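You operate a simulated robot arm through the tools that you are given. There is no shell and no other tool. Be economical: measure what you need, move in short steps, check, and stop when the job is done.

Carry out the task below with a simulated two-armed robot. There is one attempt and no reset: what you move stays moved.

Task
Steer the film's edge with the grey knob till EDGE shows 0 mm.
Fine: switch on, read EDGE, turn the knob against it, then run the film; stop it once 0 mm shows.

Only the result counts: the job must be done as asked and must still hold three seconds after the hand-in. Knocking over, shifting, dropping, spilling or breaking anything else fails it.

Robot
Two 7-joint arms with two-finger grippers on one trunk that stands fixed in place. Base frame: the origin is at the foot of the trunk, x ahead of it, y to its left, z up. Units: m, rad, N and s.
The left shoulder is at [0.079, 0.175, 1.076], the right one opposite. With the tool pointing down near the work surface each hand reaches from about 0.28 to 0.88 m from the base axis, measured 20 degrees to its own side. Payload 2.94 kg a hand.
The tool frame of a hand sits at the grasp point between the pads (the TCP): z along the fingers, y along the line on which they close. The tips reach 0.03 m beyond it. Largest opening 0.138 m; the body of the gripper starts 0.109 m behind the TCP.
Orientation is that of the tool frame in the base frame, as [roll, pitch, yaw] about the fixed x, y, z axes, in that order (R = Rz(yaw) Ry(pitch) Rx(roll)). With the fingers straight down and closing along the base's y, the tool's x points along the base's -x, its y along +y and its z along -z.

Tools
- The arms move only by the tool arm_command. It takes "left_plan", "right_plan" or both (then of equal length, played together; a hand with none holds still); each is a list of rows, each a list of 7 numbers: the shift along the tool's x, y, z in cm, then the turn, a rotation vector about the tool's x, y, z in rad, then the opening, from 0 (shut) to 1 (fully open). In form: [[dx, dy, dz, wx, wy, wz, gripper], ...]. A call has 1 to 10 rows; each row shifts and turns the commanded pose from where the row before left it, along the tool's axes as they then stand. A row lasts 0.2 s, in which the tool goes at most 0.05 m and 0.15 rad; a call with a longer step from one row to the next is refused whole, and so is a gripper value outside its range. A pose out of reach is approached as far as the arm can. The call stops where the force on the tool passes 40 N (or 10 N more than at its start, if that is more) or the arm is blocked; 0.2 s more then pass. The fingers move at their own pace and stop on an object; they squeeze with about 21 N. The grip force told is the motor's: it shows also when the fingers shut on nothing. Time passes only in rows, and 0.2 s behind the last, so rows that do not move let the fingers close. The reply holds the time, the measured pose of the TCP, the force on the tool along the base axes, the opening and the grip force, in the units named above and with some noise, with the torque about the TCP (base axes, N m) and any sound that the robot's microphone picked up.
- Cameras (640 x 400 px; columns grow to the right, rows downward): "scene" is now at [0.1914, 0.0332, 1.5401]; the picture's right is [0.38, -0.92, 0.00], its down [-0.74, -0.31, -0.59] and it looks along [0.55, 0.23, -0.81] (base axes); focal length 368 px, centre (320, 200). "left" rides on the left gripper at [0.071, -0.019, -0.146] in its tool frame; the picture's right is [0.26, 0.96, 0.00], its down [-0.85, 0.23, -0.48] and it looks along [-0.46, 0.12, 0.88] (tool axes); focal length 280 px, centre (320, 200). "right" rides on the right gripper at [0.071, 0.019, -0.146] in its tool frame; the picture's right is [-0.26, 0.97, 0.00], its down [-0.85, -0.23, -0.48] and it looks along [-0.46, -0.12, 0.88] (tool axes); focal length 280 px, centre (320, 200). There is no depth. A picture from a camera that has moved, and an enlarged one, comes with that camera's place and axes in the base frame and with its lens. The place of the scene camera against the robot may be out by one fixed shift of up to 0.018 m in any direction.
- grab_frame(camera): a new picture of that camera. No time passes.
- slide_trunk(by): slides the trunk up (or, below 0, down) by that many m; the arms and the scene camera ride with it, the base frame stays. It gives what a move gives, with no picture.
- head_to(pan, tilt): turns the head with the scene camera to pan (to the left, within 2.094 rad either way) and tilt (down, from -0.506 to 1.204), counted from straight ahead of the robot. It gives what a move gives.
- zoom(camera, box): a new picture of the part [left, top, right, bottom] of that camera's present view, enlarged. No time passes.
- hand_in(): hands the job in; it is judged then, once.

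Work in short steps. Places have to be worked out from the pictures, the camera data and where the tool is seen: move nearer, look again, correct. Check each grasp and each placing, and mend what went wrong. You have 120 turns and 78 pictures in all, those below and enlarged ones among them. Open the grippers and draw the arms clear of the work before you hand the job in, unless the task says otherwise; then end with one line.

The tools are called after "Emit:" as a command line: name --argument value ..., lists and objects as JSON in quotes. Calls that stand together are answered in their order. arm_command: Moves the arms, as the interface text tells. Its arguments: {"type":"object","properties":{"left_plan":{"type":"array","items":{"type":"array","items":{"type":"number"}}},"right_plan":{"type":"array","items":{"type":"array","items":{"type":"number"}}}},"required":[]} The other tools are called the same way: slide_trunk (by) slides the trunk up or down; head_to (pan, tilt) turns the head that bears the scene camera; grab_frame (camera) takes a picture; zoom (camera, box) takes an enlarged picture of a part of a camera's view; hand_in () hands the job in.

At the start:

```text
time_s: 0.0
left_position: [0.3942, 0.4776, 1.0413]
left_ee_rot: [-3.142, 0.001, 3.142]
left_wrist_force: [0.1, -0.6, 0.4]
left_ft_torque: [-0.02, -0.01, -0.04]
left_grip_width: 0.138
left_grasp_force: 0.1
right_position: [0.5088, 0.0465, 1.1372]
right_ee_rot: [3.139, -0.001, 3.141]
right_wrist_force: [-0.2, -0.4, 0.0]
right_ft_torque: [-0.02, -0.01, 0.0]
right_grip_width: 0.1378
right_grasp_force: 0.0
trunk travel left (down, up): [-0.25, 0.484]
head pan, tilt: [0.393, 0.935]
```

scene: 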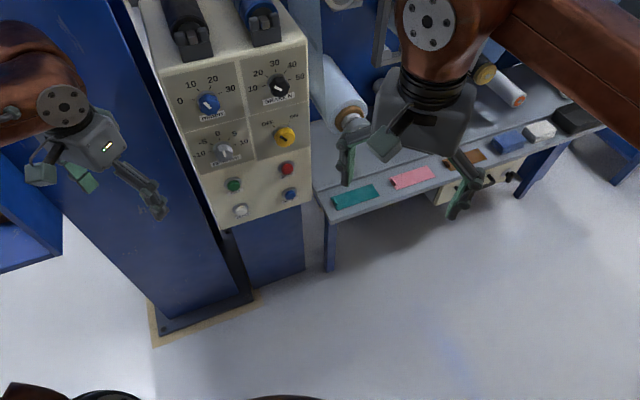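
right: 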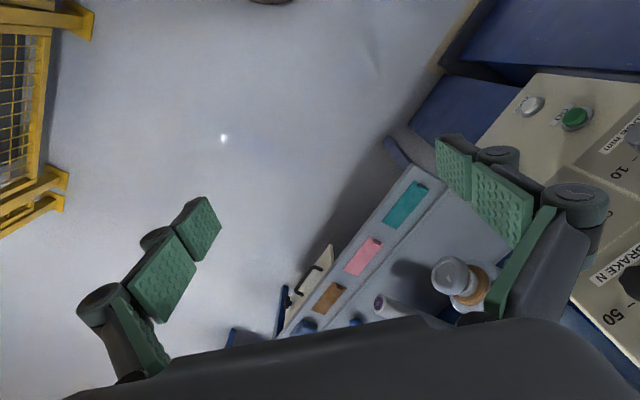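
left: 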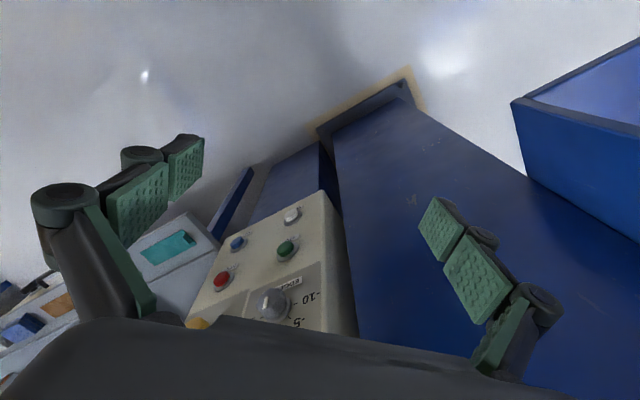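

The panel is left of centre in the scene view. I'll enlarge it and also look higher to find the EDGE display.

Emit:
zoom --camera "scene" --box '[140, 0, 340, 230]'

Emit:
head_to --pan 0.5 --tilt 0.3

Emit:
grab_frame --camera "scene"

```text
1.74 times, centred on (240, 115) of scene
camera zoom: at [0.1914, 0.0332, 1.5401], right [0.38, -0.92, 0.0], down [-0.74, -0.31, -0.59], along [0.55, 0.23, -0.81], focal length 639 px, centre (459, 348)
```

zoom: 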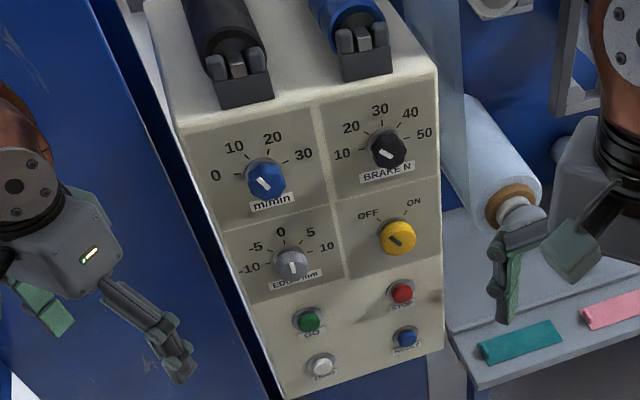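

```text
time_s: 1.0
left_position: [0.3947, 0.4776, 1.042]
left_ee_rot: [3.141, 0.0, 3.142]
left_wrist_force: [0.2, -0.1, 0.7]
left_ft_torque: [-0.03, -0.02, 0.01]
left_grip_width: 0.1379
left_grasp_force: 0.1
right_position: [0.5079, 0.0467, 1.1369]
right_ee_rot: [3.139, -0.002, -3.142]
right_wrist_force: [-0.6, -0.4, 0.0]
right_ft_torque: [0.01, -0.01, 0.0]
right_grip_width: 0.1379
right_grasp_force: 0.0
trunk travel left (down, up): [-0.25, 0.484]
head pan, tilt: [0.499, 0.3]
```

```text
73 pictures are left
camera scene: at [0.2055, 0.0499, 1.5949], right [0.48, -0.88, 0.0], down [-0.26, -0.14, -0.95], along [0.84, 0.46, -0.3], focal length 368 px, centre (320, 200)
```

scene: 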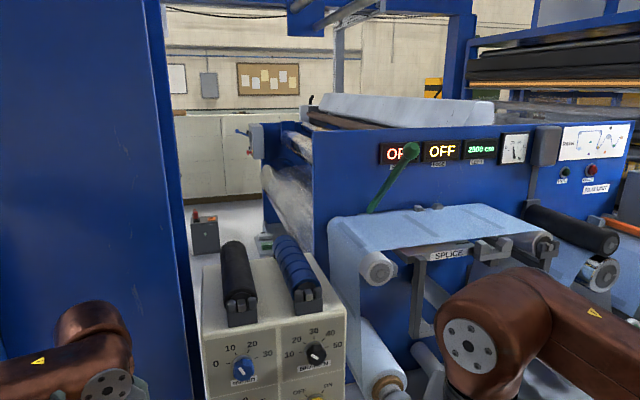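

The displays are on the blue machine; zooming to read them and their labels.

Emit:
zoom --camera "scene" --box '[360, 110, 640, 230]'

Emit:
zoom --camera "scene" --box '[180, 200, 440, 400]'

```text
2.29 times, centred on (500, 170) of scene
camera zoom: at [0.2055, 0.0499, 1.5949], right [0.48, -0.88, 0.0], down [-0.26, -0.14, -0.95], along [0.84, 0.46, -0.3], focal length 840 px, centre (-91, 269)
```

zoom: 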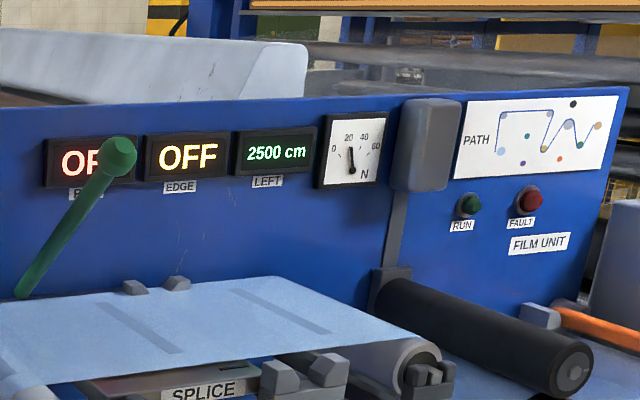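

```text
2.00 times, centred on (310, 300) of scene
camera zoom: at [0.2055, 0.0499, 1.5949], right [0.48, -0.88, 0.0], down [-0.26, -0.14, -0.95], along [0.84, 0.46, -0.3], focal length 735 px, centre (340, 0)
```

zoom: 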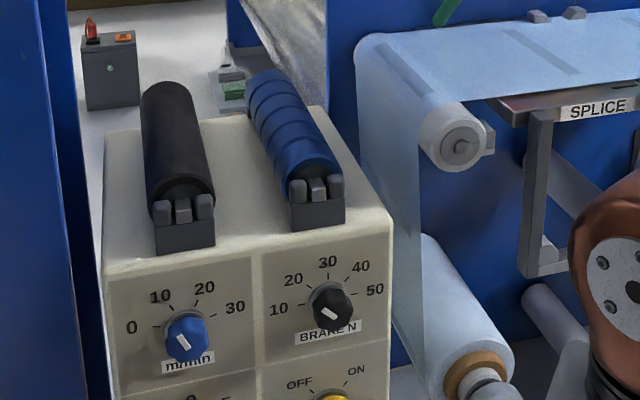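

From two views the grey knob is near (0.665, 0.473, 0.90), with a vertical panel facing about (-0.71, -0.71, 0). I move the right arm aside, and yaw the left hand toward the panel while clear of it.

Emit:
arm_command --left_plan '[[0, 0, 0, 0, 0, -0.131, 0.5], [0, 0, 0, 0, 0, -0.131, 0.5], [0, 0, 0, 0, 0, -0.131, 0.5], [0, 0, 0, 0, 0, -0.131, 0.5], [0, 0, 0, 0, 0, -0.131, 0.5], [0, 0, 0, 0, 0, -0.131, 0.5], [1.1, -4.8, 0, 0, 0, 0, 0.5], [1.1, -4.8, 0, 0, 0, 0, 0.5], [1.1, -4.8, 0, 0, 0, 0, 0.5], [1.1, -4.8, 0, 0, 0, 0, 0.5]]' --right_plan '[[0, -4, 0, 0, 0, 0, 0.5], [0, -4, 0, 0, 0, 0, 0.5], [0, -4, 0, 0, 0, 0, 0.5], [0, -4, 0, 0, 0, 0, 0.5], [0, -4, 0, 0, 0, 0, 0.5], [0, -4, 0, 0, 0, 0, 0.5], [0, -4, 0, 0, 0, 0, 0.5], [0, -2, 0, 0, 0, 0, 0.5], [0, 0, 0, 0, 0, 0, 0.5], [0, 0, 0, 0, 0, 0, 0.5]]'

Emit:
arm_command --left_plan '[[0, 0, 0, 0, -0.15, 0, 0.5], [0, 0, 0, 0, -0.15, 0, 0.5], [0, 0, 0, 0, -0.15, 0, 0.5], [0, 0, 0, 0, -0.15, 0, 0.5], [0, 0, 0, 0, -0.15, 0, 0.5], [0, 0, 0, 0, -0.15, 0, 0.5], [0, 0, 0, 0, -0.15, 0, 0.5], [0, 0, 0, 0, -0.15, 0, 0.5], [0, 0, 0, 0, -0.15, 0, 0.5], [0, 0, 0, 0, -0.15, 0, 0.5]]'

Emit:
head_to --pan 0.55 --tilt 0.6

Emit:
grab_frame --camera "scene"

Emit:
grab_frame --camera "left"

```text
time_s: 3.2
left_position: [0.5008, 0.3086, 1.0441]
left_ee_rot: [3.139, 0.0, -2.356]
left_wrist_force: [-0.1, -1.4, -0.6]
left_ft_torque: [0.09, 0.04, -0.01]
left_grip_width: 0.069
left_grasp_force: 0.1
right_position: [0.5085, -0.2532, 1.1356]
right_ee_rot: [3.137, -0.002, -3.141]
right_wrist_force: [0.5, -0.9, 0.1]
right_ft_torque: [0.02, 0.02, -0.02]
right_grip_width: 0.0689
right_grasp_force: 0.1
trunk travel left (down, up): [-0.25, 0.484]
head pan, tilt: [0.499, 0.3]
```

```text
time_s: 5.4
left_position: [0.4996, 0.3097, 1.0425]
left_ee_rot: [-3.141, 0.702, -2.353]
left_wrist_force: [0.0, 0.5, -0.5]
left_ft_torque: [-0.01, -0.01, -0.04]
left_grip_width: 0.0689
left_grasp_force: 0.1
left hand out of reach, approached as far as the arm can: row 6, 7, 8, 9, 10
right_position: [0.5073, -0.2526, 1.1357]
right_ee_rot: [-3.141, -0.001, 3.141]
right_wrist_force: [-0.1, -0.9, 0.8]
right_ft_torque: [-0.03, -0.02, 0.0]
right_grip_width: 0.0689
right_grasp_force: 0.0
trunk travel left (down, up): [-0.25, 0.484]
head pan, tilt: [0.499, 0.3]
```

```text
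time_s: 6.2
left_position: [0.4987, 0.3099, 1.0427]
left_ee_rot: [3.141, 0.7, -2.353]
left_wrist_force: [0.0, 0.3, -0.3]
left_ft_torque: [-0.03, 0.0, 0.02]
left_grip_width: 0.0689
left_grasp_force: 0.0
right_position: [0.5071, -0.2533, 1.1362]
right_ee_rot: [3.14, -0.001, -3.141]
right_wrist_force: [1.2, -0.1, -0.2]
right_ft_torque: [-0.02, 0.01, 0.01]
right_grip_width: 0.069
right_grasp_force: 0.1
trunk travel left (down, up): [-0.25, 0.484]
head pan, tilt: [0.55, 0.6]
```

```text
70 pictures are left
camera scene: at [0.1988, 0.0507, 1.5676], right [0.52, -0.85, 0.0], down [-0.48, -0.29, -0.83], along [0.7, 0.43, -0.56], focal length 368 px, centre (320, 200)
```

scene: 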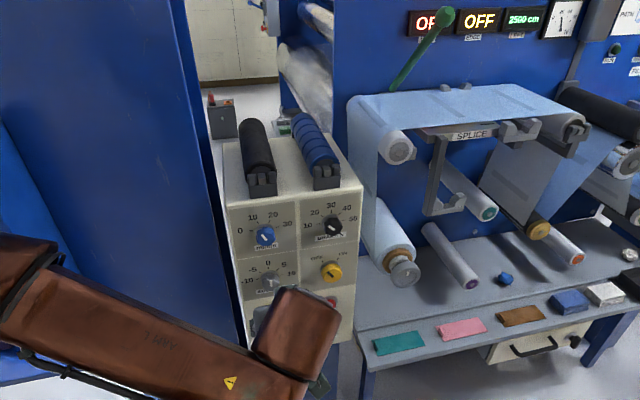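

```text
69 pictures are left
camera left: at [0.4087, 0.1936, 1.1097], right [-0.83, 0.54, -0.17], down [0.08, 0.41, 0.91], along [0.56, 0.74, -0.38], focal length 280 px, centre (320, 200)
```

left: 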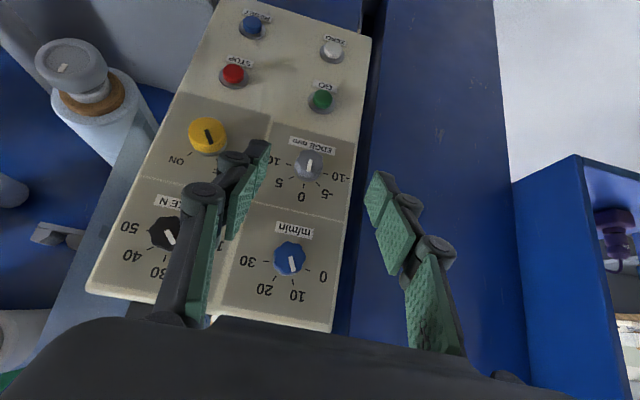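

The camera shows all controls: EDGE knob, OFF/ON, GO, STOP, RESET, ZERO. The tilt got stuck at 0.7 rad near the body, so I move lower and further out to see whether the full tilt becomes reachable.

Emit:
arm_command --left_plan '[[3, 0, 2, 0, 0, 0, 0.5], [3, 0, 2, 0, 0, 0, 0.5], [3, 0, 2, 0, 0, 0, 0.5], [0, 0, 0, 0, 0, 0, 0.5], [0, 0, 0, 0, 0, 0, 0.5]]'

```text
time_s: 7.4
left_position: [0.4992, 0.3109, 1.0416]
left_ee_rot: [3.141, 0.701, -2.356]
left_wrist_force: [0.7, -0.7, 1.3]
left_ft_torque: [-0.02, 0.03, -0.01]
left_grip_width: 0.069
left_grasp_force: 0.0
left hand out of reach, approached as far as the arm can: row 1, 2, 3
right_position: [0.5073, -0.253, 1.1366]
right_ee_rot: [3.14, -0.004, -3.14]
right_wrist_force: [-0.4, -0.1, 0.1]
right_ft_torque: [-0.03, 0.01, 0.0]
right_grip_width: 0.069
right_grasp_force: 0.1
trunk travel left (down, up): [-0.25, 0.484]
head pan, tilt: [0.55, 0.6]
```

The arm did not move, so the commanded pose is probably still at the unreachable tilt. I back off the tilt, then move out and see.

Emit:
arm_command --left_plan '[[0, 0, 0, 0, 0.15, 0, 0.5], [0, 0, 0, 0, 0.15, 0, 0.5], [0, 0, 0, 0, 0.15, 0, 0.5], [0, 0, 0, 0, 0.15, 0, 0.5], [0, 0, 0, 0, 0.15, 0, 0.5], [0, 0, 0, 0, 0, 0, 0.5]]'

```text
time_s: 8.8
left_position: [0.4985, 0.3093, 1.0411]
left_ee_rot: [-3.141, -0.053, -2.356]
left_wrist_force: [-0.3, 0.2, -0.1]
left_ft_torque: [0.0, -0.02, -0.01]
left_grip_width: 0.0692
left_grasp_force: 0.1
right_position: [0.5077, -0.253, 1.1358]
right_ee_rot: [3.138, -0.002, 3.141]
right_wrist_force: [0.5, 0.0, 0.5]
right_ft_torque: [-0.04, -0.01, 0.03]
right_grip_width: 0.0691
right_grasp_force: 0.1
trunk travel left (down, up): [-0.25, 0.484]
head pan, tilt: [0.55, 0.6]
```

The command restarts from the pose actually reached. I move out and down to about (0.56, 0.37, 0.92) and tilt again to see the limit there.

Emit:
arm_command --left_plan '[[-2.9, 0, 4, 0, 0, 0, 0.5], [-2.9, 0, 4, 0, 0, 0, 0.5], [-2.9, 0, 4, 0, 0, 0, 0.5], [0, 0, 0, 0, -0.15, 0, 0.5], [0, 0, 0, 0, -0.15, 0, 0.5], [0, 0, 0, 0, -0.15, 0, 0.5], [0, 0, 0, 0, -0.15, 0, 0.5], [0, 0, 0, 0, -0.15, 0, 0.5], [0, 0, 0, 0, -0.15, 0, 0.5], [0, 0, 0, 0, -0.15, 0, 0.5]]'

Emit:
arm_command --left_plan '[[0, 0, 0, 0, -0.15, 0, 0.5], [0, 0, 0, 0, -0.15, 0, 0.5], [0, 0, 0, 0, -0.1, 0, 0.5], [0, 0, 0, 0, -0.1, 0, 0.5]]'

```text
time_s: 11.0
left_position: [0.5559, 0.3678, 0.9179]
left_ee_rot: [-3.139, 1.001, -2.352]
left_wrist_force: [0.4, -0.6, 0.3]
left_ft_torque: [-0.04, 0.02, -0.03]
left_grip_width: 0.0689
left_grasp_force: 0.1
right_position: [0.5078, -0.2508, 1.135]
right_ee_rot: [3.14, 0.0, -3.14]
right_wrist_force: [0.4, 1.3, 0.5]
right_ft_torque: [-0.02, 0.02, 0.01]
right_grip_width: 0.069
right_grasp_force: 0.2
trunk travel left (down, up): [-0.25, 0.484]
head pan, tilt: [0.55, 0.6]
```

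```text
time_s: 12.0
left_position: [0.564, 0.4139, 0.9443]
left_ee_rot: [-3.127, 1.496, -2.344]
left_wrist_force: [0.2, 0.4, -0.2]
left_ft_torque: [0.04, 0.0, 0.02]
left_grip_width: 0.0691
left_grasp_force: 0.0
left hand out of reach, approached as far as the arm can: row 2, 3, 4
right_position: [0.509, -0.2511, 1.1356]
right_ee_rot: [3.141, -0.004, 3.141]
right_wrist_force: [0.0, 0.2, -0.5]
right_ft_torque: [-0.03, 0.01, 0.02]
right_grip_width: 0.069
right_grasp_force: 0.0
trunk travel left (down, up): [-0.25, 0.484]
head pan, tilt: [0.55, 0.6]
```

Now nearly horizontal. Look from the wrist and scene.

Emit:
grab_frame --camera "left"

Emit:
grab_frame --camera "scene"

```text
68 pictures are left
camera left: at [0.4724, 0.2953, 0.8865], right [-0.69, 0.67, -0.26], down [-0.45, -0.13, 0.88], along [0.56, 0.73, 0.39], focal length 280 px, centre (320, 200)
```

left: 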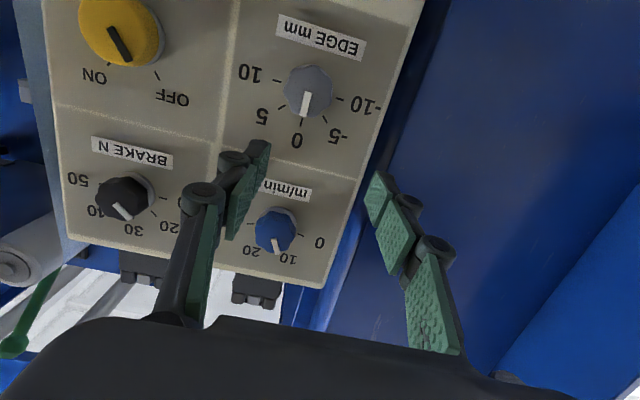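

```text
67 pictures are left
camera scene: at [0.199, 0.0514, 1.5675], right [0.52, -0.85, 0.0], down [-0.48, -0.3, -0.82], along [0.7, 0.43, -0.57], focal length 368 px, centre (320, 200)
```

scene: 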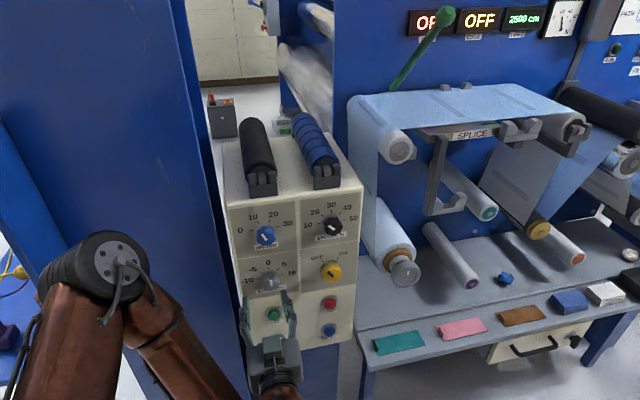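

Triangulating both wrist views: grey knob (0.661, 0.480, 0.900), yellow switch (0.768, 0.370, 0.895), panel normal confirmed. I go in front of the yellow switch, pre-rotating the wrist so there is room to turn clockwise.

Emit:
arm_command --left_plan '[[0.9, -3.5, 0, 0, 0, 0, 0.85], [0.9, -3.5, 0, 0, 0, 0, 0.85], [0.9, -3.5, 0, 0, 0, 0, 0.85], [0.9, -3.5, 0, 0, 0, 0, 0.85], [0.9, -3.5, 0, 0, 0, 0, 0.85], [0, 0, 1.4, 0, -0.07, -0.15, 0.85], [0, 0, 1.4, 0, 0, -0.15, 0.85], [0, 0, 1.4, 0, 0, -0.15, 0.85], [0, 0, 1.4, 0, 0, -0.15, 0.85]]'

Emit:
grab_frame --camera "left"

Emit:
grab_frame --camera "scene"

```text
refused: row 6 steps farther than a row can; nothing moved
```

```text
66 pictures are left
camera left: at [0.4724, 0.2953, 0.8865], right [-0.69, 0.67, -0.26], down [-0.45, -0.13, 0.88], along [0.56, 0.73, 0.39], focal length 280 px, centre (320, 200)
```

left: 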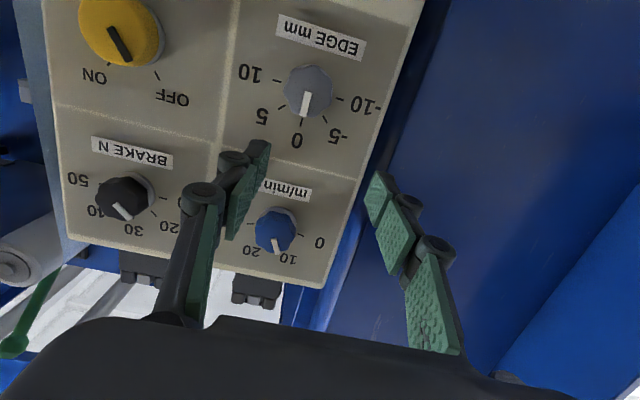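

```text
65 pictures are left
camera scene: at [0.199, 0.0514, 1.5675], right [0.52, -0.85, 0.0], down [-0.48, -0.3, -0.82], along [0.7, 0.43, -0.57], focal length 368 px, centre (320, 200)
```

scene: 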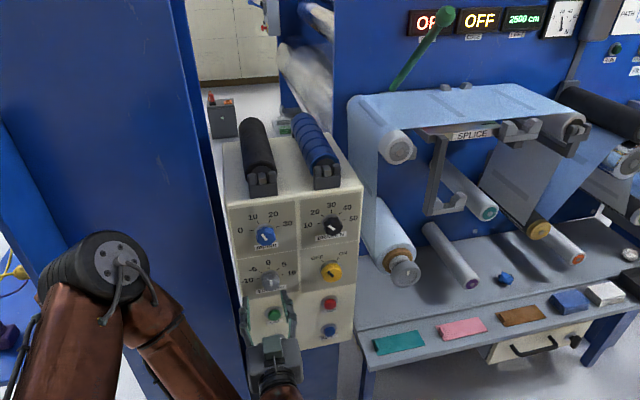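

The combined turn exceeded 0.15 rad; I spread it out within the limit.

Emit:
arm_command --left_plan '[[0.9, -3.5, 0, 0, 0, 0, 0.85], [0.9, -3.5, 0, 0, 0, 0, 0.85], [0.9, -3.5, 0, 0, 0, 0, 0.85], [0.9, -3.5, 0, 0, 0, 0, 0.85], [0.9, -3.5, 0, 0, -0.07, 0, 0.85], [0, 0, 1.4, 0, 0, -0.14, 0.85], [0, 0, 1.4, 0, 0, -0.14, 0.85], [0, 0, 1.4, 0, 0, -0.14, 0.85], [0, 0, 1.4, 0, 0, -0.14, 0.85]]'

Emit:
grab_frame --camera "left"

Emit:
grab_frame --camera "scene"

```text
time_s: 14.0
left_position: [0.6519, 0.4298, 1.0067]
left_ee_rot: [-1.574, 1.01, -0.787]
left_wrist_force: [-0.2, 0.1, 0.6]
left_ft_torque: [-0.03, 0.0, -0.03]
left_grip_width: 0.1175
left_grasp_force: 0.0
left hand out of reach, approached as far as the arm can: row 1, 2, 3, 4, 5
right_position: [0.5089, -0.2521, 1.1353]
right_ee_rot: [3.141, -0.001, 3.141]
right_wrist_force: [0.3, -0.6, 0.9]
right_ft_torque: [-0.01, -0.02, -0.02]
right_grip_width: 0.0691
right_grasp_force: 0.1
trunk travel left (down, up): [-0.25, 0.484]
head pan, tilt: [0.55, 0.6]
```

```text
64 pictures are left
camera left: at [0.5865, 0.2906, 0.9578], right [-0.48, 0.48, -0.74], down [-0.79, 0.12, 0.6], along [0.37, 0.87, 0.32], focal length 280 px, centre (320, 200)
```

left: 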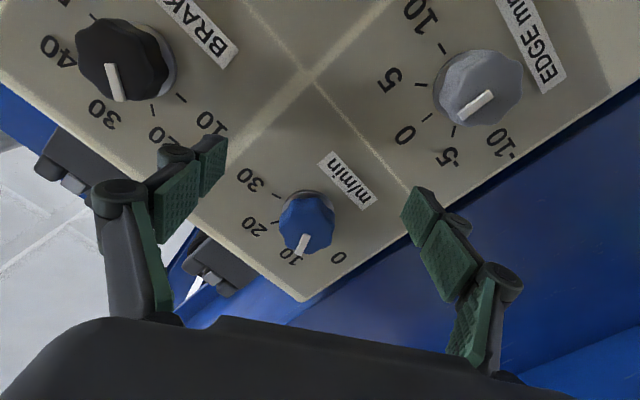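

```text
63 pictures are left
camera scene: at [0.199, 0.0511, 1.5675], right [0.52, -0.85, 0.0], down [-0.48, -0.3, -0.82], along [0.7, 0.43, -0.57], focal length 368 px, centre (320, 200)
```

scene: 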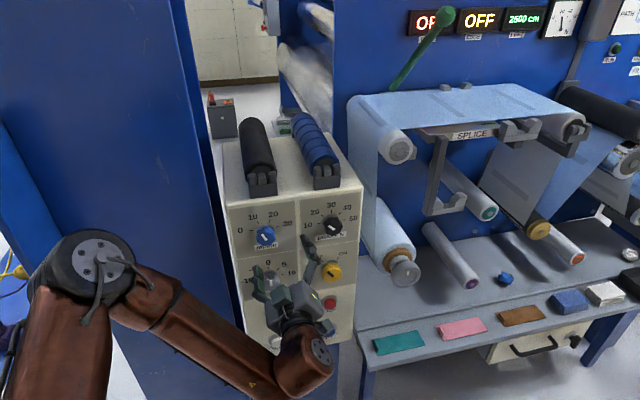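

Lateral reach for the left arm was limited by its joints, so it drifted; the right arm is better aligned with this panel direction. I retract the left arm back along its tool axis and unroll.

Emit:
arm_command --left_plan '[[0, 0, -2.5, 0, 0, 0, 0.85], [0, 0, -2.5, 0, 0, 0, 0.85], [0, 0, -2, 0, 0, 0.14, 0.5], [0, 0, 0, 0, 0, 0.14, 0.5], [0, 0, 0, 0, 0, 0.14, 0.5], [0, 0, 0, 0, 0, 0.14, 0.5]]'

```text
time_s: 15.4
left_position: [0.6072, 0.3905, 1.0108]
left_ee_rot: [2.372, 1.566, -3.128]
left_wrist_force: [0.7, -1.1, 0.4]
left_ft_torque: [0.01, 0.0, 0.01]
left_grip_width: 0.0688
left_grasp_force: 0.0
left hand out of reach, approached as far as the arm can: row 3
right_position: [0.5087, -0.2538, 1.1366]
right_ee_rot: [3.141, -0.002, 3.141]
right_wrist_force: [0.0, 0.4, 0.1]
right_ft_torque: [0.01, 0.0, -0.01]
right_grip_width: 0.069
right_grasp_force: 0.0
trunk travel left (down, up): [-0.25, 0.484]
head pan, tilt: [0.55, 0.6]
```

Unrolled and clear. Now tilt back down (body swings up, TCP stays), then retreat.

Emit:
arm_command --left_plan '[[0, 0, 0, 0, 0.15, 0, 0.3], [0, 0, 0, 0, 0.15, 0, 0.3], [0, 0, 0, 0, 0.15, 0, 0.3], [0, 0, 0, 0, 0.15, 0, 0.3], [0, 0, 0, 0, 0.15, 0, 0.3], [0, 0, 0, 0, 0.15, 0, 0.3], [0, 0, 0, 0, 0.15, 0, 0.3], [0, 0, 0, 0, 0.15, 0, 0.3], [0, 0, 0, 0, 0.15, 0, 0.3], [0, 0, 0, 0, 0.15, 0, 0.3]]'

Emit:
arm_command --left_plan '[[4, 0, -2, 0, 0, 0, 0.3], [4, 0, -2, 0, 0, 0, 0.3], [3, 2, -2, 0, 0, 0, 0.3], [0, 4.5, 0, 0, 0, 0, 0.3], [0, 4.5, 0, 0, 0, 0, 0.3], [0, 4.5, 0, 0, 0, 0.15, 0.3], [0, 0, 0, 0, 0, 0.15, 0.3], [0, 0, 0, 0, 0, 0.15, 0.3], [0, 0, 0, 0, 0, 0.15, 0.3], [0, 0, 0, 0, 0, 0.15, 0.3]]'

Emit:
grab_frame --camera "scene"

```text
time_s: 17.6
left_position: [0.6059, 0.3917, 1.0102]
left_ee_rot: [-3.141, 0.068, -2.356]
left_wrist_force: [-0.2, 0.4, 0.7]
left_ft_torque: [0.02, 0.01, 0.0]
left_grip_width: 0.0414
left_grasp_force: 0.0
right_position: [0.509, -0.2526, 1.1363]
right_ee_rot: [3.139, -0.003, -3.141]
right_wrist_force: [0.3, 0.6, 0.0]
right_ft_torque: [0.0, 0.05, 0.0]
right_grip_width: 0.0688
right_grasp_force: 0.1
trunk travel left (down, up): [-0.25, 0.484]
head pan, tilt: [0.55, 0.6]
```

```text
time_s: 19.8
left_position: [0.4153, 0.4204, 1.0625]
left_ee_rot: [3.096, 0.05, -3.105]
left_wrist_force: [-0.3, 0.2, 0.1]
left_ft_torque: [-0.03, 0.0, 0.02]
left_grip_width: 0.0412
left_grasp_force: 0.0
right_position: [0.5081, -0.2525, 1.1354]
right_ee_rot: [3.14, -0.001, 3.141]
right_wrist_force: [0.2, -1.0, 0.1]
right_ft_torque: [0.0, -0.01, -0.01]
right_grip_width: 0.069
right_grasp_force: 0.1
trunk travel left (down, up): [-0.25, 0.484]
head pan, tilt: [0.55, 0.6]
```

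```text
62 pictures are left
camera scene: at [0.1988, 0.0512, 1.5676], right [0.52, -0.85, 0.0], down [-0.48, -0.3, -0.82], along [0.7, 0.43, -0.57], focal length 368 px, centre (320, 200)
```

scene: 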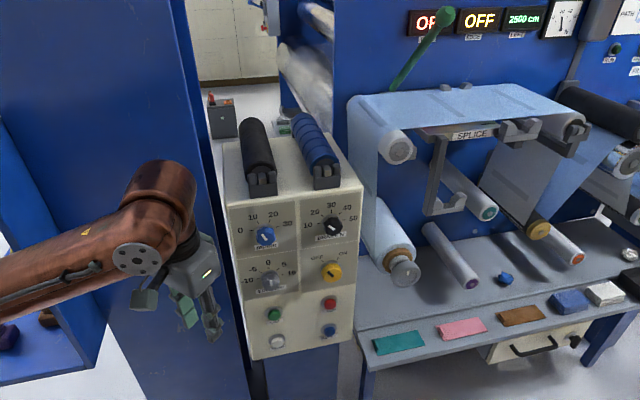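

Right-arm approach suits the 45° panel. I tuck the left arm further away, and yaw the right hand by 45° while moving it toward the front of the panel.

Emit:
arm_command --left_plan '[[0, 4, 0, 0, 0, 0, 0.3], [0, 4, 0, 0, 0, 0, 0.3], [0, 4, 0, 0, 0, 0, 0.3], [2, 0, 0, 0, 0, 0, 0.3], [2, 0, 0, 0, 0, 0, 0.3], [2, 0, 0, 0, 0, 0, 0.3], [0, 0, 0, 0, 0, 0, 0.3], [0, 0, 0, 0, 0, 0, 0.3], [0, 0, 0, 0, 0, 0, 0.3], [0, 0, 0, 0, 0, 0, 0.3]]' --right_plan '[[0, 0, 2, 0, 0, -0.131, 0.5], [0, 0, 2, 0, 0, -0.131, 0.5], [0, 0, 2, 0, 0, -0.131, 0.5], [0, 0, 2, 0, 0, -0.131, 0.5], [0, 0, 2, 0, 0, -0.131, 0.5], [0, 0, 2, 0, 0, -0.131, 0.5], [-4, 2.8, 0, 0, 0, 0, 0.5], [-4, 2.8, 0, 0, 0, 0, 0.5], [-4, 2.8, 0, 0, 0, 0, 0.5], [-4, 2.8, 0, 0, 0, 0, 0.5]]'

Emit:
arm_command --right_plan '[[-4, 2.8, 0, 0, 0, 0, 0.5], [-4, 2.8, 0, 0, 0, 0, 0.5], [-4, 2.8, 0, 0, 0, 0, 0.5], [-4, 2.8, 0, 0, 0, 0, 0.5], [-4, 2.8, 0, 0, 0, 0, 0.5], [-4, 0, 0, 0, 0, 0, 0.5], [0, 0, 3, 0, 0, 0, 0.5], [0, 0, 3, 0, 0, 0, 0.5], [0, 0, 3, 0, 0, 0, 0.5]]'

Emit:
arm_command --right_plan '[[0, 0, 0, 0, -0.15, 0, 0.5], [0, 0, 0, 0, -0.15, 0, 0.5], [0, 0, 0, 0, -0.15, 0, 0.5], [0, 0, 0, 0, -0.15, 0, 0.5], [0, 0, 0, 0, -0.15, 0, 0.5], [0, 0, 0, 0, -0.15, 0, 0.5], [0, 0, 0, 0, -0.15, 0, 0.5], [0, 0, 0, 0, -0.15, 0, 0.5], [0, 0, 0, 0, -0.15, 0, 0.5], [0, 0, 0, 0, -0.15, 0, 0.5]]'

Emit:
grab_frame --camera "scene"

Emit:
grab_frame --camera "right"

```text
time_s: 22.0
left_position: [0.3504, 0.54, 1.066]
left_ee_rot: [3.096, 0.051, -3.104]
left_wrist_force: [-0.6, -0.3, -0.3]
left_ft_torque: [-0.03, -0.02, 0.0]
left_grip_width: 0.0414
left_grasp_force: 0.0
right_position: [0.5405, -0.0582, 1.02]
right_ee_rot: [3.139, 0.0, -2.356]
right_wrist_force: [0.8, 0.4, -0.3]
right_ft_torque: [-0.01, 0.01, -0.01]
right_grip_width: 0.0687
right_grasp_force: 0.1
trunk travel left (down, up): [-0.25, 0.484]
head pan, tilt: [0.55, 0.6]
```

```text
time_s: 24.0
left_position: [0.3508, 0.5386, 1.0655]
left_ee_rot: [3.095, 0.05, -3.104]
left_wrist_force: [1.3, 0.4, -0.2]
left_ft_torque: [0.03, 0.03, -0.01]
left_grip_width: 0.0415
left_grasp_force: 0.0
right_position: [0.6117, 0.209, 0.9244]
right_ee_rot: [3.139, 0.001, -2.356]
right_wrist_force: [-0.3, 0.1, -0.3]
right_ft_torque: [0.0, 0.0, -0.02]
right_grip_width: 0.0691
right_grasp_force: 0.1
trunk travel left (down, up): [-0.25, 0.484]
head pan, tilt: [0.55, 0.6]
```

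```text
time_s: 26.2
left_position: [0.3486, 0.5392, 1.0641]
left_ee_rot: [3.096, 0.051, -3.106]
left_wrist_force: [-0.9, 0.6, -0.8]
left_ft_torque: [-0.09, -0.06, -0.01]
left_grip_width: 0.0413
left_grasp_force: 0.2
right_position: [0.5977, 0.2305, 0.9309]
right_ee_rot: [2.808, 1.439, -2.629]
right_wrist_force: [-0.8, -2.2, -8.6]
right_ft_torque: [0.8, -0.66, 0.15]
right_grip_width: 0.0688
right_grasp_force: 0.1
right hand out of reach, approached as far as the arm can: row 9, 10
trunk travel left (down, up): [-0.25, 0.484]
head pan, tilt: [0.55, 0.6]
```

```text
61 pictures are left
camera scene: at [0.198, 0.0526, 1.5669], right [0.52, -0.85, 0.0], down [-0.48, -0.3, -0.82], along [0.7, 0.43, -0.57], focal length 368 px, centre (320, 200)
```

scene: 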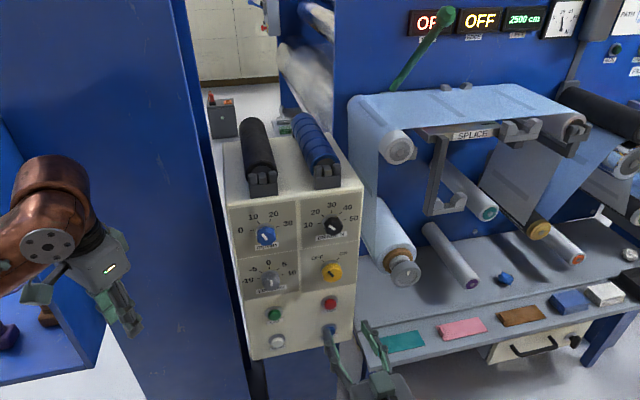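

```text
60 pictures are left
camera right: at [0.4797, 0.1298, 0.8813], right [-0.69, 0.66, 0.3], down [-0.04, -0.45, 0.89], along [0.72, 0.6, 0.34], focal length 280 px, centre (320, 200)
```

right: 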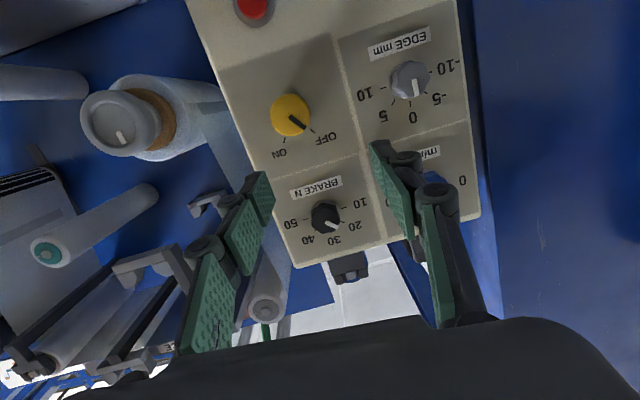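

The right hand is nearly horizontal, but there's a force of ~8 N; a null move checks whether it was transient.

Emit:
arm_command --right_plan '[[0, 0, 0, 0, 0, 0, 0.7]]'

```text
time_s: 26.6
left_position: [0.3496, 0.5397, 1.0673]
left_ee_rot: [3.095, 0.051, -3.104]
left_wrist_force: [-0.3, 0.8, 0.1]
left_ft_torque: [-0.02, 0.0, 0.01]
left_grip_width: 0.0415
left_grasp_force: 0.0
right_position: [0.5963, 0.231, 0.9345]
right_ee_rot: [2.774, 1.444, -2.661]
right_wrist_force: [-0.1, -0.1, -1.0]
right_ft_torque: [0.01, 0.03, -0.03]
right_grip_width: 0.097
right_grasp_force: 0.5
trunk travel left (down, up): [-0.25, 0.484]
head pan, tilt: [0.55, 0.6]
```

Only transient. I advance to about 7 cm before the yellow switch and correct the tilt.

Emit:
arm_command --right_plan '[[0.5, -0.84, 3.3, 0, 0, 0, 0.85], [0.5, -0.84, 3.3, 0, 0, 0, 0.85], [0.5, -0.84, 3.3, 0, 0, 0, 0.85], [0.5, -0.84, 3.3, 0, 0, 0, 0.85], [0, 0, 0, 0.057, -0.126, 0, 0.85]]'

Emit:
grab_frame --camera "right"

```text
time_s: 27.8
left_position: [0.3497, 0.5387, 1.0649]
left_ee_rot: [3.095, 0.05, -3.105]
left_wrist_force: [-1.2, -0.4, -0.3]
left_ft_torque: [-0.02, 0.01, 0.01]
left_grip_width: 0.0415
left_grasp_force: 0.0
right_position: [0.7113, 0.3035, 0.8984]
right_ee_rot: [1.474, 1.524, 2.277]
right_wrist_force: [1.3, -0.9, 0.6]
right_ft_torque: [0.0, 0.0, 0.0]
right_grip_width: 0.117
right_grasp_force: 0.0
right hand out of reach, approached as far as the arm can: row 5
trunk travel left (down, up): [-0.25, 0.484]
head pan, tilt: [0.55, 0.6]
```

```text
59 pictures are left
camera right: at [0.5949, 0.2144, 0.8279], right [-0.68, 0.66, 0.31], down [-0.14, -0.53, 0.84], along [0.72, 0.53, 0.46], focal length 280 px, centre (320, 200)
```

right: 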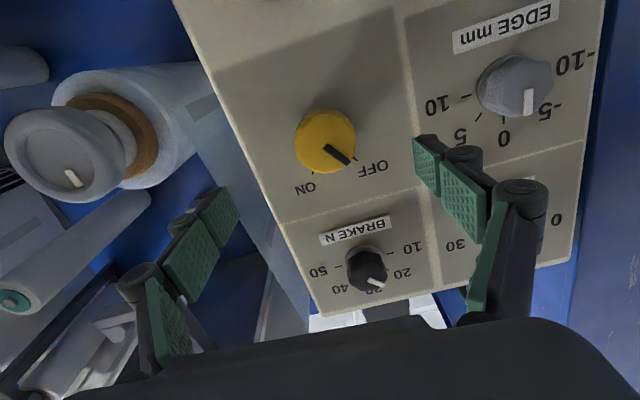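

Hand axis is well aligned: switch is 8.7 cm ahead, 0.5 cm off in y. I pre-rotate the wrist by −0.56 rad and center.

Emit:
arm_command --right_plan '[[0.4, 0.5, 0, 0, 0, 0, 0.8], [0, 0, 0, 0, 0, -0.14, 0.8], [0, 0, 0, 0, 0, -0.14, 0.8], [0, 0, 0, 0, 0, -0.14, 0.8], [0, 0, 0, 0, 0, -0.14, 0.8]]'

Emit:
grab_frame --camera "right"

```text
time_s: 29.0
left_position: [0.3501, 0.5383, 1.0655]
left_ee_rot: [3.093, 0.052, -3.104]
left_wrist_force: [-0.1, -0.2, -0.3]
left_ft_torque: [0.0, 0.0, 0.01]
left_grip_width: 0.0413
left_grasp_force: 0.0
right_position: [0.7809, 0.2561, 0.9271]
right_ee_rot: [-1.609, 1.062, -0.781]
right_wrist_force: [-0.4, -0.5, -0.1]
right_ft_torque: [0.01, 0.0, -0.03]
right_grip_width: 0.1106
right_grasp_force: 0.0
right hand out of reach, approached as far as the arm can: row 1, 2, 3, 4, 5
trunk travel left (down, up): [-0.25, 0.484]
head pan, tilt: [0.55, 0.6]
```

```text
58 pictures are left
camera right: at [0.6951, 0.1371, 0.8596], right [-0.71, 0.66, -0.24], down [-0.47, -0.19, 0.86], along [0.52, 0.73, 0.45], focal length 280 px, centre (320, 200)
```

right: 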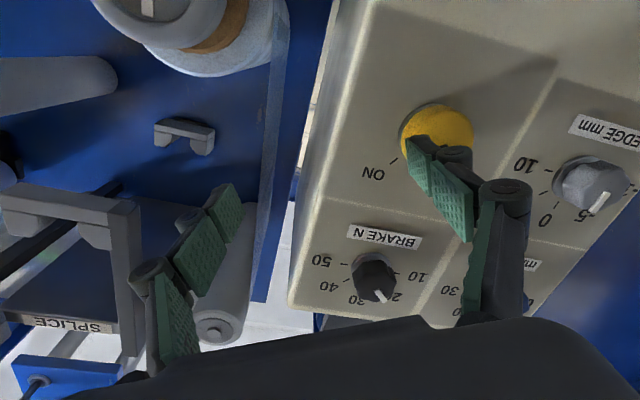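

Rolling at this pose hits joint limits and shifted the hand sideways (no contact). I back off, unroll, reduce tilt, then lower the trunk so the wrist has more range.

Emit:
arm_command --right_plan '[[0, 0, -4, 0, 0, 0, 0.8], [0, 0, -4, 0, 0, 0, 0.8], [0, 0, -4, 0, 0, 0, 0.8], [0, 0, 0, 0, 0, 0.14, 0.8], [0, 0, 0, 0, 0, 0.14, 0.8], [0, 0, 0, 0, 0, 0.14, 0.8], [0, 0, 0, 0, 0, 0.14, 0.8], [0, 0, 0, 0, 0.15, 0, 0.8], [0, 0, 0, 0, 0.15, 0, 0.8], [0, 0, 0, 0, 0.15, 0, 0.8]]'

Emit:
grab_frame --camera "scene"

Emit:
grab_frame --camera "left"

```text
time_s: 31.2
left_position: [0.3495, 0.5388, 1.0649]
left_ee_rot: [3.095, 0.051, -3.106]
left_wrist_force: [-0.6, 0.7, -1.1]
left_ft_torque: [-0.02, 0.0, -0.01]
left_grip_width: 0.0414
left_grasp_force: 0.2
right_position: [0.7162, 0.155, 0.9443]
right_ee_rot: [3.042, 1.123, -2.441]
right_wrist_force: [0.3, 0.3, 0.3]
right_ft_torque: [0.0, -0.01, 0.03]
right_grip_width: 0.1103
right_grasp_force: 0.0
right hand out of reach, approached as far as the arm can: row 1, 2, 3
trunk travel left (down, up): [-0.25, 0.484]
head pan, tilt: [0.55, 0.6]
```

```text
57 pictures are left
camera scene: at [0.1984, 0.0523, 1.5676], right [0.52, -0.85, 0.0], down [-0.48, -0.3, -0.82], along [0.7, 0.43, -0.57], focal length 368 px, centre (320, 200)
```

scene: 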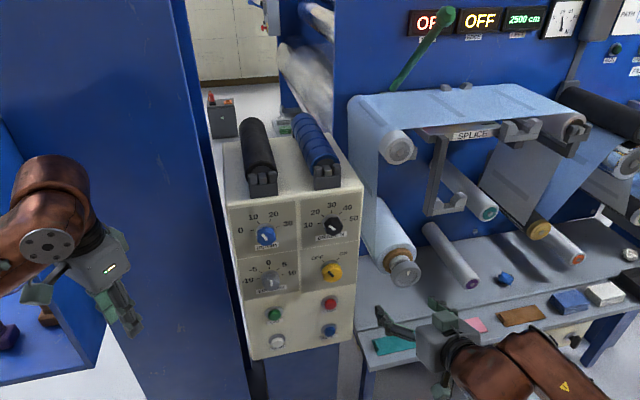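

```text
56 pictures are left
camera left: at [0.2726, 0.5119, 1.2078], right [-0.3, 0.95, 0.03], down [0.81, 0.24, 0.53], along [0.5, 0.18, -0.85], focal length 280 px, centre (320, 200)
```

left: 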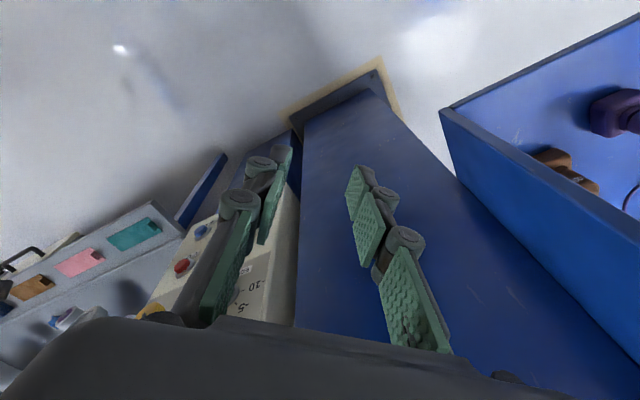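

Table is at z≈0.62 and nothing is beneath the hands, so lowering the trunk by 0.15 m is safe.

Emit:
slide_trunk --by -0.15

```text
time_s: 33.0
left_position: [0.3506, 0.5382, 0.9155]
left_ee_rot: [3.095, 0.052, -3.104]
left_wrist_force: [-0.4, 0.2, -0.1]
left_ft_torque: [-0.01, -0.01, 0.01]
left_grip_width: 0.0414
left_grasp_force: 0.0
right_position: [0.7164, 0.1519, 0.7964]
right_ee_rot: [3.045, 1.124, -2.439]
right_wrist_force: [-0.4, 0.0, -0.7]
right_ft_torque: [0.01, -0.04, 0.0]
right_grip_width: 0.1103
right_grasp_force: 0.1
trunk travel left (down, up): [-0.1, 0.634]
head pan, tilt: [0.55, 0.6]
```

Now I raise the right hand and shift it in front of the yellow switch, then tilt to horizontal.

Emit:
arm_command --right_plan '[[-3.1, 3.0, 0.7, 0, 0, 0, 0.8], [-3.1, 3.0, 0.7, 0, 0, 0, 0.8], [-3.1, 3.0, 0.7, 0, 0, 0, 0.8], [-3.1, 3.0, 0.7, 0, 0, 0, 0.8], [0, 0, 0, 0, -0.148, 0, 0.8], [0, 0, 0, 0, -0.148, 0, 0.8], [0, 0, 0, 0, -0.148, 0, 0.8]]'

Emit:
arm_command --right_plan '[[0, 0, 0, 0, 0, -0.14, 0.8], [0, 0, 0, 0, 0, -0.14, 0.8], [0, 0, 0, 0, 0, -0.14, 0.8], [0, 0, 0, 0, 0, -0.14, 0.8]]'

Emit:
grab_frame --camera "right"

```text
time_s: 34.6
left_position: [0.35, 0.5384, 0.9153]
left_ee_rot: [3.095, 0.051, -3.103]
left_wrist_force: [0.9, 0.6, 0.3]
left_ft_torque: [-0.01, 0.03, -0.02]
left_grip_width: 0.0413
left_grasp_force: 0.1
right_position: [0.69, 0.2896, 0.8998]
right_ee_rot: [2.855, 1.416, -2.631]
right_wrist_force: [0.4, 0.0, -0.1]
right_ft_torque: [0.01, -0.02, 0.02]
right_grip_width: 0.1105
right_grasp_force: 0.0
right hand out of reach, approached as far as the arm can: row 7
trunk travel left (down, up): [-0.1, 0.634]
head pan, tilt: [0.55, 0.6]
```

```text
time_s: 35.6
left_position: [0.3511, 0.5385, 0.9158]
left_ee_rot: [3.095, 0.049, -3.105]
left_wrist_force: [0.0, 0.1, 0.1]
left_ft_torque: [-0.01, 0.01, 0.01]
left_grip_width: 0.0411
left_grasp_force: 0.0
right_position: [0.689, 0.2906, 0.9005]
right_ee_rot: [-1.867, 1.035, -1.029]
right_wrist_force: [-0.7, 0.4, 0.7]
right_ft_torque: [-0.01, 0.02, -0.01]
right_grip_width: 0.1103
right_grasp_force: 0.0
trunk travel left (down, up): [-0.1, 0.634]
head pan, tilt: [0.55, 0.6]
```

```text
55 pictures are left
camera right: at [0.5952, 0.1677, 0.8518], right [-0.72, 0.65, -0.25], down [-0.4, -0.09, 0.91], along [0.57, 0.75, 0.32], focal length 280 px, centre (320, 200)
```

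right: 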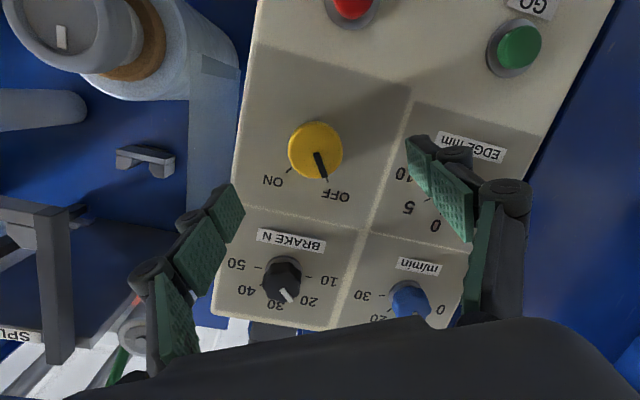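

Roll works now with the lowered trunk. I advance to 4 cm before the knob and try levelling the residual tilt.

Emit:
arm_command --right_plan '[[-0.3, -0.2, 3.6, 0, 0, 0, 0.8], [-0.3, -0.2, 3.5, 0, 0, 0, 0.8], [0, 0, 0, 0.04, -0.06, 0, 0.8], [0, 0, 0, 0.04, -0.06, 0, 0.8]]'

Emit:
grab_frame --camera "right"

Emit:
grab_frame --camera "scene"

```text
time_s: 36.6
left_position: [0.3507, 0.5396, 0.9141]
left_ee_rot: [3.094, 0.051, -3.103]
left_wrist_force: [0.2, 0.8, -0.4]
left_ft_torque: [0.02, 0.0, 0.0]
left_grip_width: 0.0414
left_grasp_force: 0.0
right_position: [0.7403, 0.3397, 0.8956]
right_ee_rot: [-1.801, 1.042, -0.975]
right_wrist_force: [-0.4, -0.1, 0.0]
right_ft_torque: [-0.04, -0.01, 0.02]
right_grip_width: 0.1104
right_grasp_force: 0.2
right hand out of reach, approached as far as the arm can: row 4
trunk travel left (down, up): [-0.1, 0.634]
head pan, tilt: [0.55, 0.6]
```

```text
54 pictures are left
camera right: at [0.6473, 0.2184, 0.843], right [-0.71, 0.66, -0.25], down [-0.42, -0.11, 0.9], along [0.56, 0.74, 0.36], focal length 280 px, centre (320, 200)
```

right: 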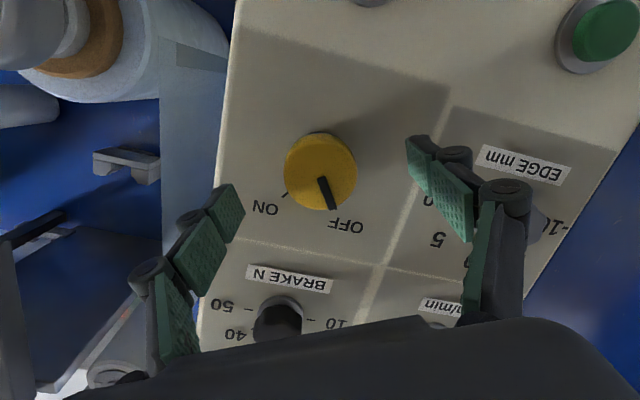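

```text
53 pictures are left
camera scene: at [0.335, 0.0519, 1.4016], right [0.52, -0.85, 0.0], down [-0.48, -0.3, -0.82], along [0.7, 0.43, -0.57], focal length 368 px, centre (320, 200)
```

scene: 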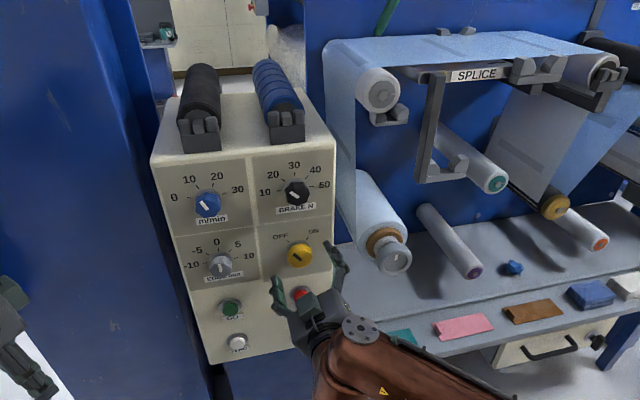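

Aligned within millimetres. Move in 2.6 cm and close on the switch.

Emit:
arm_command --right_plan '[[-0.5, 0, 1.3, 0, 0, 0, 0.8], [0, 0, 1.3, 0, 0, 0, 0.8], [0, 0, 0, 0, 0, 0, 0.2], [0, 0, 0, 0, 0, 0, 0.2], [0, 0, 0, 0, 0, 0, 0.2], [0, 0, 0, 0, 0, 0, 0.2], [0, 0, 0, 0, 0, 0, 0.2]]'

Emit:
grab_frame --camera "right"

```text
time_s: 38.2
left_position: [0.3487, 0.5366, 0.9167]
left_ee_rot: [3.091, 0.053, -3.107]
left_wrist_force: [0.5, -0.1, -0.2]
left_ft_torque: [-0.01, 0.06, 0.04]
left_grip_width: 0.0415
left_grasp_force: 0.0
right_position: [0.7563, 0.3595, 0.8996]
right_ee_rot: [-1.799, 1.044, -0.972]
right_wrist_force: [-18.5, -29.6, 2.0]
right_ft_torque: [0.72, -0.44, -1.5]
right_grip_width: 0.0518
right_grasp_force: 41.1
trunk travel left (down, up): [-0.1, 0.634]
head pan, tilt: [0.55, 0.6]
```

```text
52 pictures are left
camera right: at [0.6622, 0.2373, 0.846], right [-0.71, 0.66, -0.25], down [-0.42, -0.12, 0.9], along [0.57, 0.74, 0.36], focal length 280 px, centre (320, 200)
```

right: 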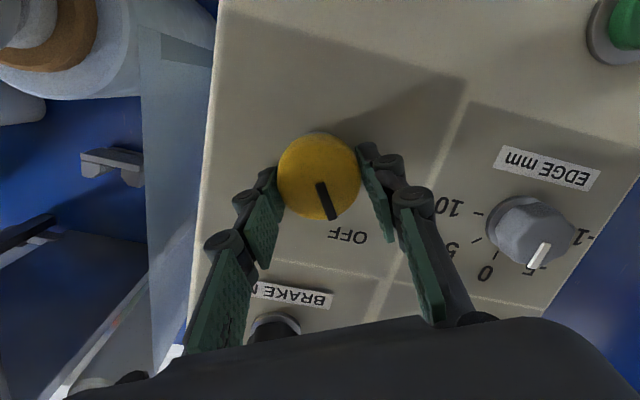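

Gripped (0.052 m), with the tips pressing the panel. I ease back 3 mm and turn clockwise.

Emit:
arm_command --right_plan '[[0, 0, -0.3, 0, 0, 0, 0.2], [0, 0, 0, 0, 0, 0.14, 0.2], [0, 0, 0, 0, 0, 0.14, 0.2], [0, 0, 0, 0, 0, 0.14, 0.2]]'

Emit:
grab_frame --camera "right"

```text
time_s: 39.2
left_position: [0.351, 0.538, 0.9155]
left_ee_rot: [3.092, 0.052, -3.105]
left_wrist_force: [0.1, -0.2, -0.1]
left_ft_torque: [0.0, 0.02, 0.02]
left_grip_width: 0.0414
left_grasp_force: 0.0
right_position: [0.7558, 0.3587, 0.9002]
right_ee_rot: [-2.44, 1.423, -1.643]
right_wrist_force: [15.5, -3.9, 10.7]
right_ft_torque: [0.54, -0.61, 0.31]
right_grip_width: 0.0506
right_grasp_force: 45.0
trunk travel left (down, up): [-0.1, 0.634]
head pan, tilt: [0.55, 0.6]
```

```text
51 pictures are left
camera right: at [0.6412, 0.2584, 0.845], right [-0.69, 0.71, 0.17], down [-0.16, -0.37, 0.91], along [0.71, 0.6, 0.37], focal length 280 px, centre (320, 200)
```

right: 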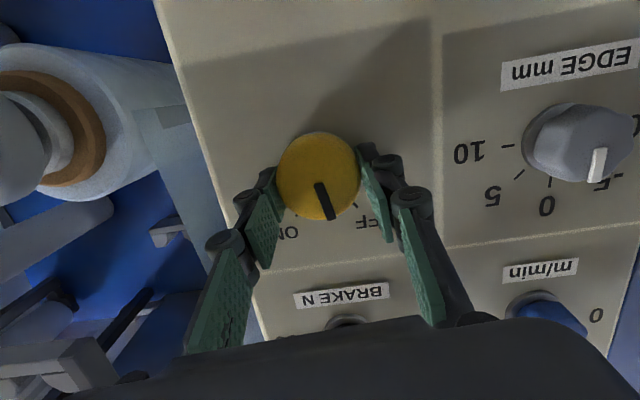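

The knob follows the hand, about midway now. Keep turning.

Emit:
arm_command --right_plan '[[0, 0, 0, 0, 0, 0.14, 0.2], [0, 0, 0, 0, 0, 0.14, 0.2], [0, 0, 0, 0, 0, 0.14, 0.2], [0, 0, 0, 0, 0, 0.14, 0.2], [0, 0, 0, 0, 0, 0.1, 0.2]]'

Emit:
grab_frame --camera "right"

Emit:
grab_frame --camera "scene"

```text
time_s: 40.4
left_position: [0.3517, 0.5369, 0.9156]
left_ee_rot: [3.093, 0.052, -3.106]
left_wrist_force: [-0.1, -0.2, 0.2]
left_ft_torque: [-0.01, 0.0, 0.03]
left_grip_width: 0.0413
left_grasp_force: 0.1
right_position: [0.7558, 0.3573, 0.897]
right_ee_rot: [1.783, 0.994, 2.54]
right_wrist_force: [14.8, -13.9, 11.6]
right_ft_torque: [0.43, -0.48, 1.08]
right_grip_width: 0.0507
right_grasp_force: 45.7
trunk travel left (down, up): [-0.1, 0.634]
head pan, tilt: [0.55, 0.6]
```

```text
50 pictures are left
camera right: at [0.6126, 0.288, 0.8658], right [-0.42, 0.53, 0.73], down [0.18, -0.74, 0.64], along [0.89, 0.4, 0.22], focal length 280 px, centre (320, 200)
```

right: 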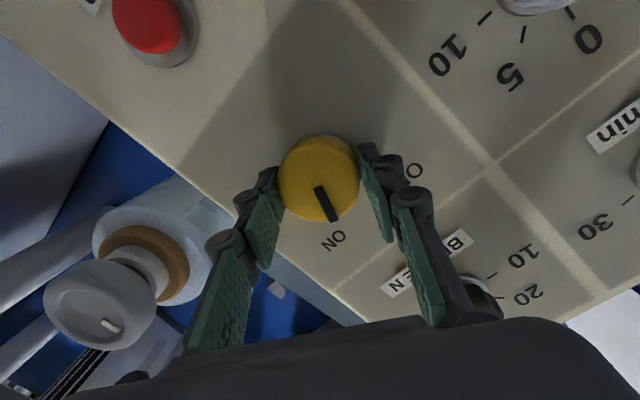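

```text
49 pictures are left
camera scene: at [0.335, 0.049, 1.4016], right [0.52, -0.85, 0.0], down [-0.48, -0.29, -0.82], along [0.7, 0.43, -0.57], focal length 368 px, centre (320, 200)
```

scene: 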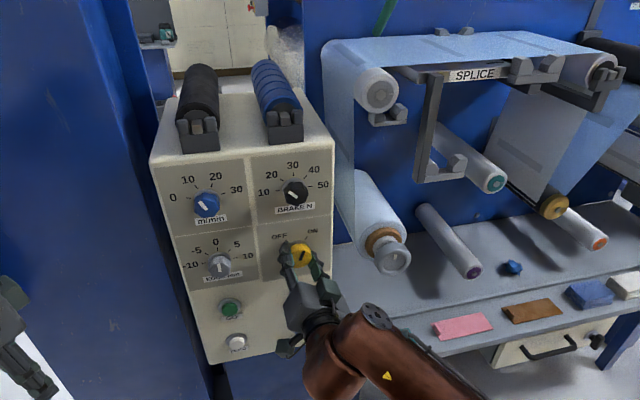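

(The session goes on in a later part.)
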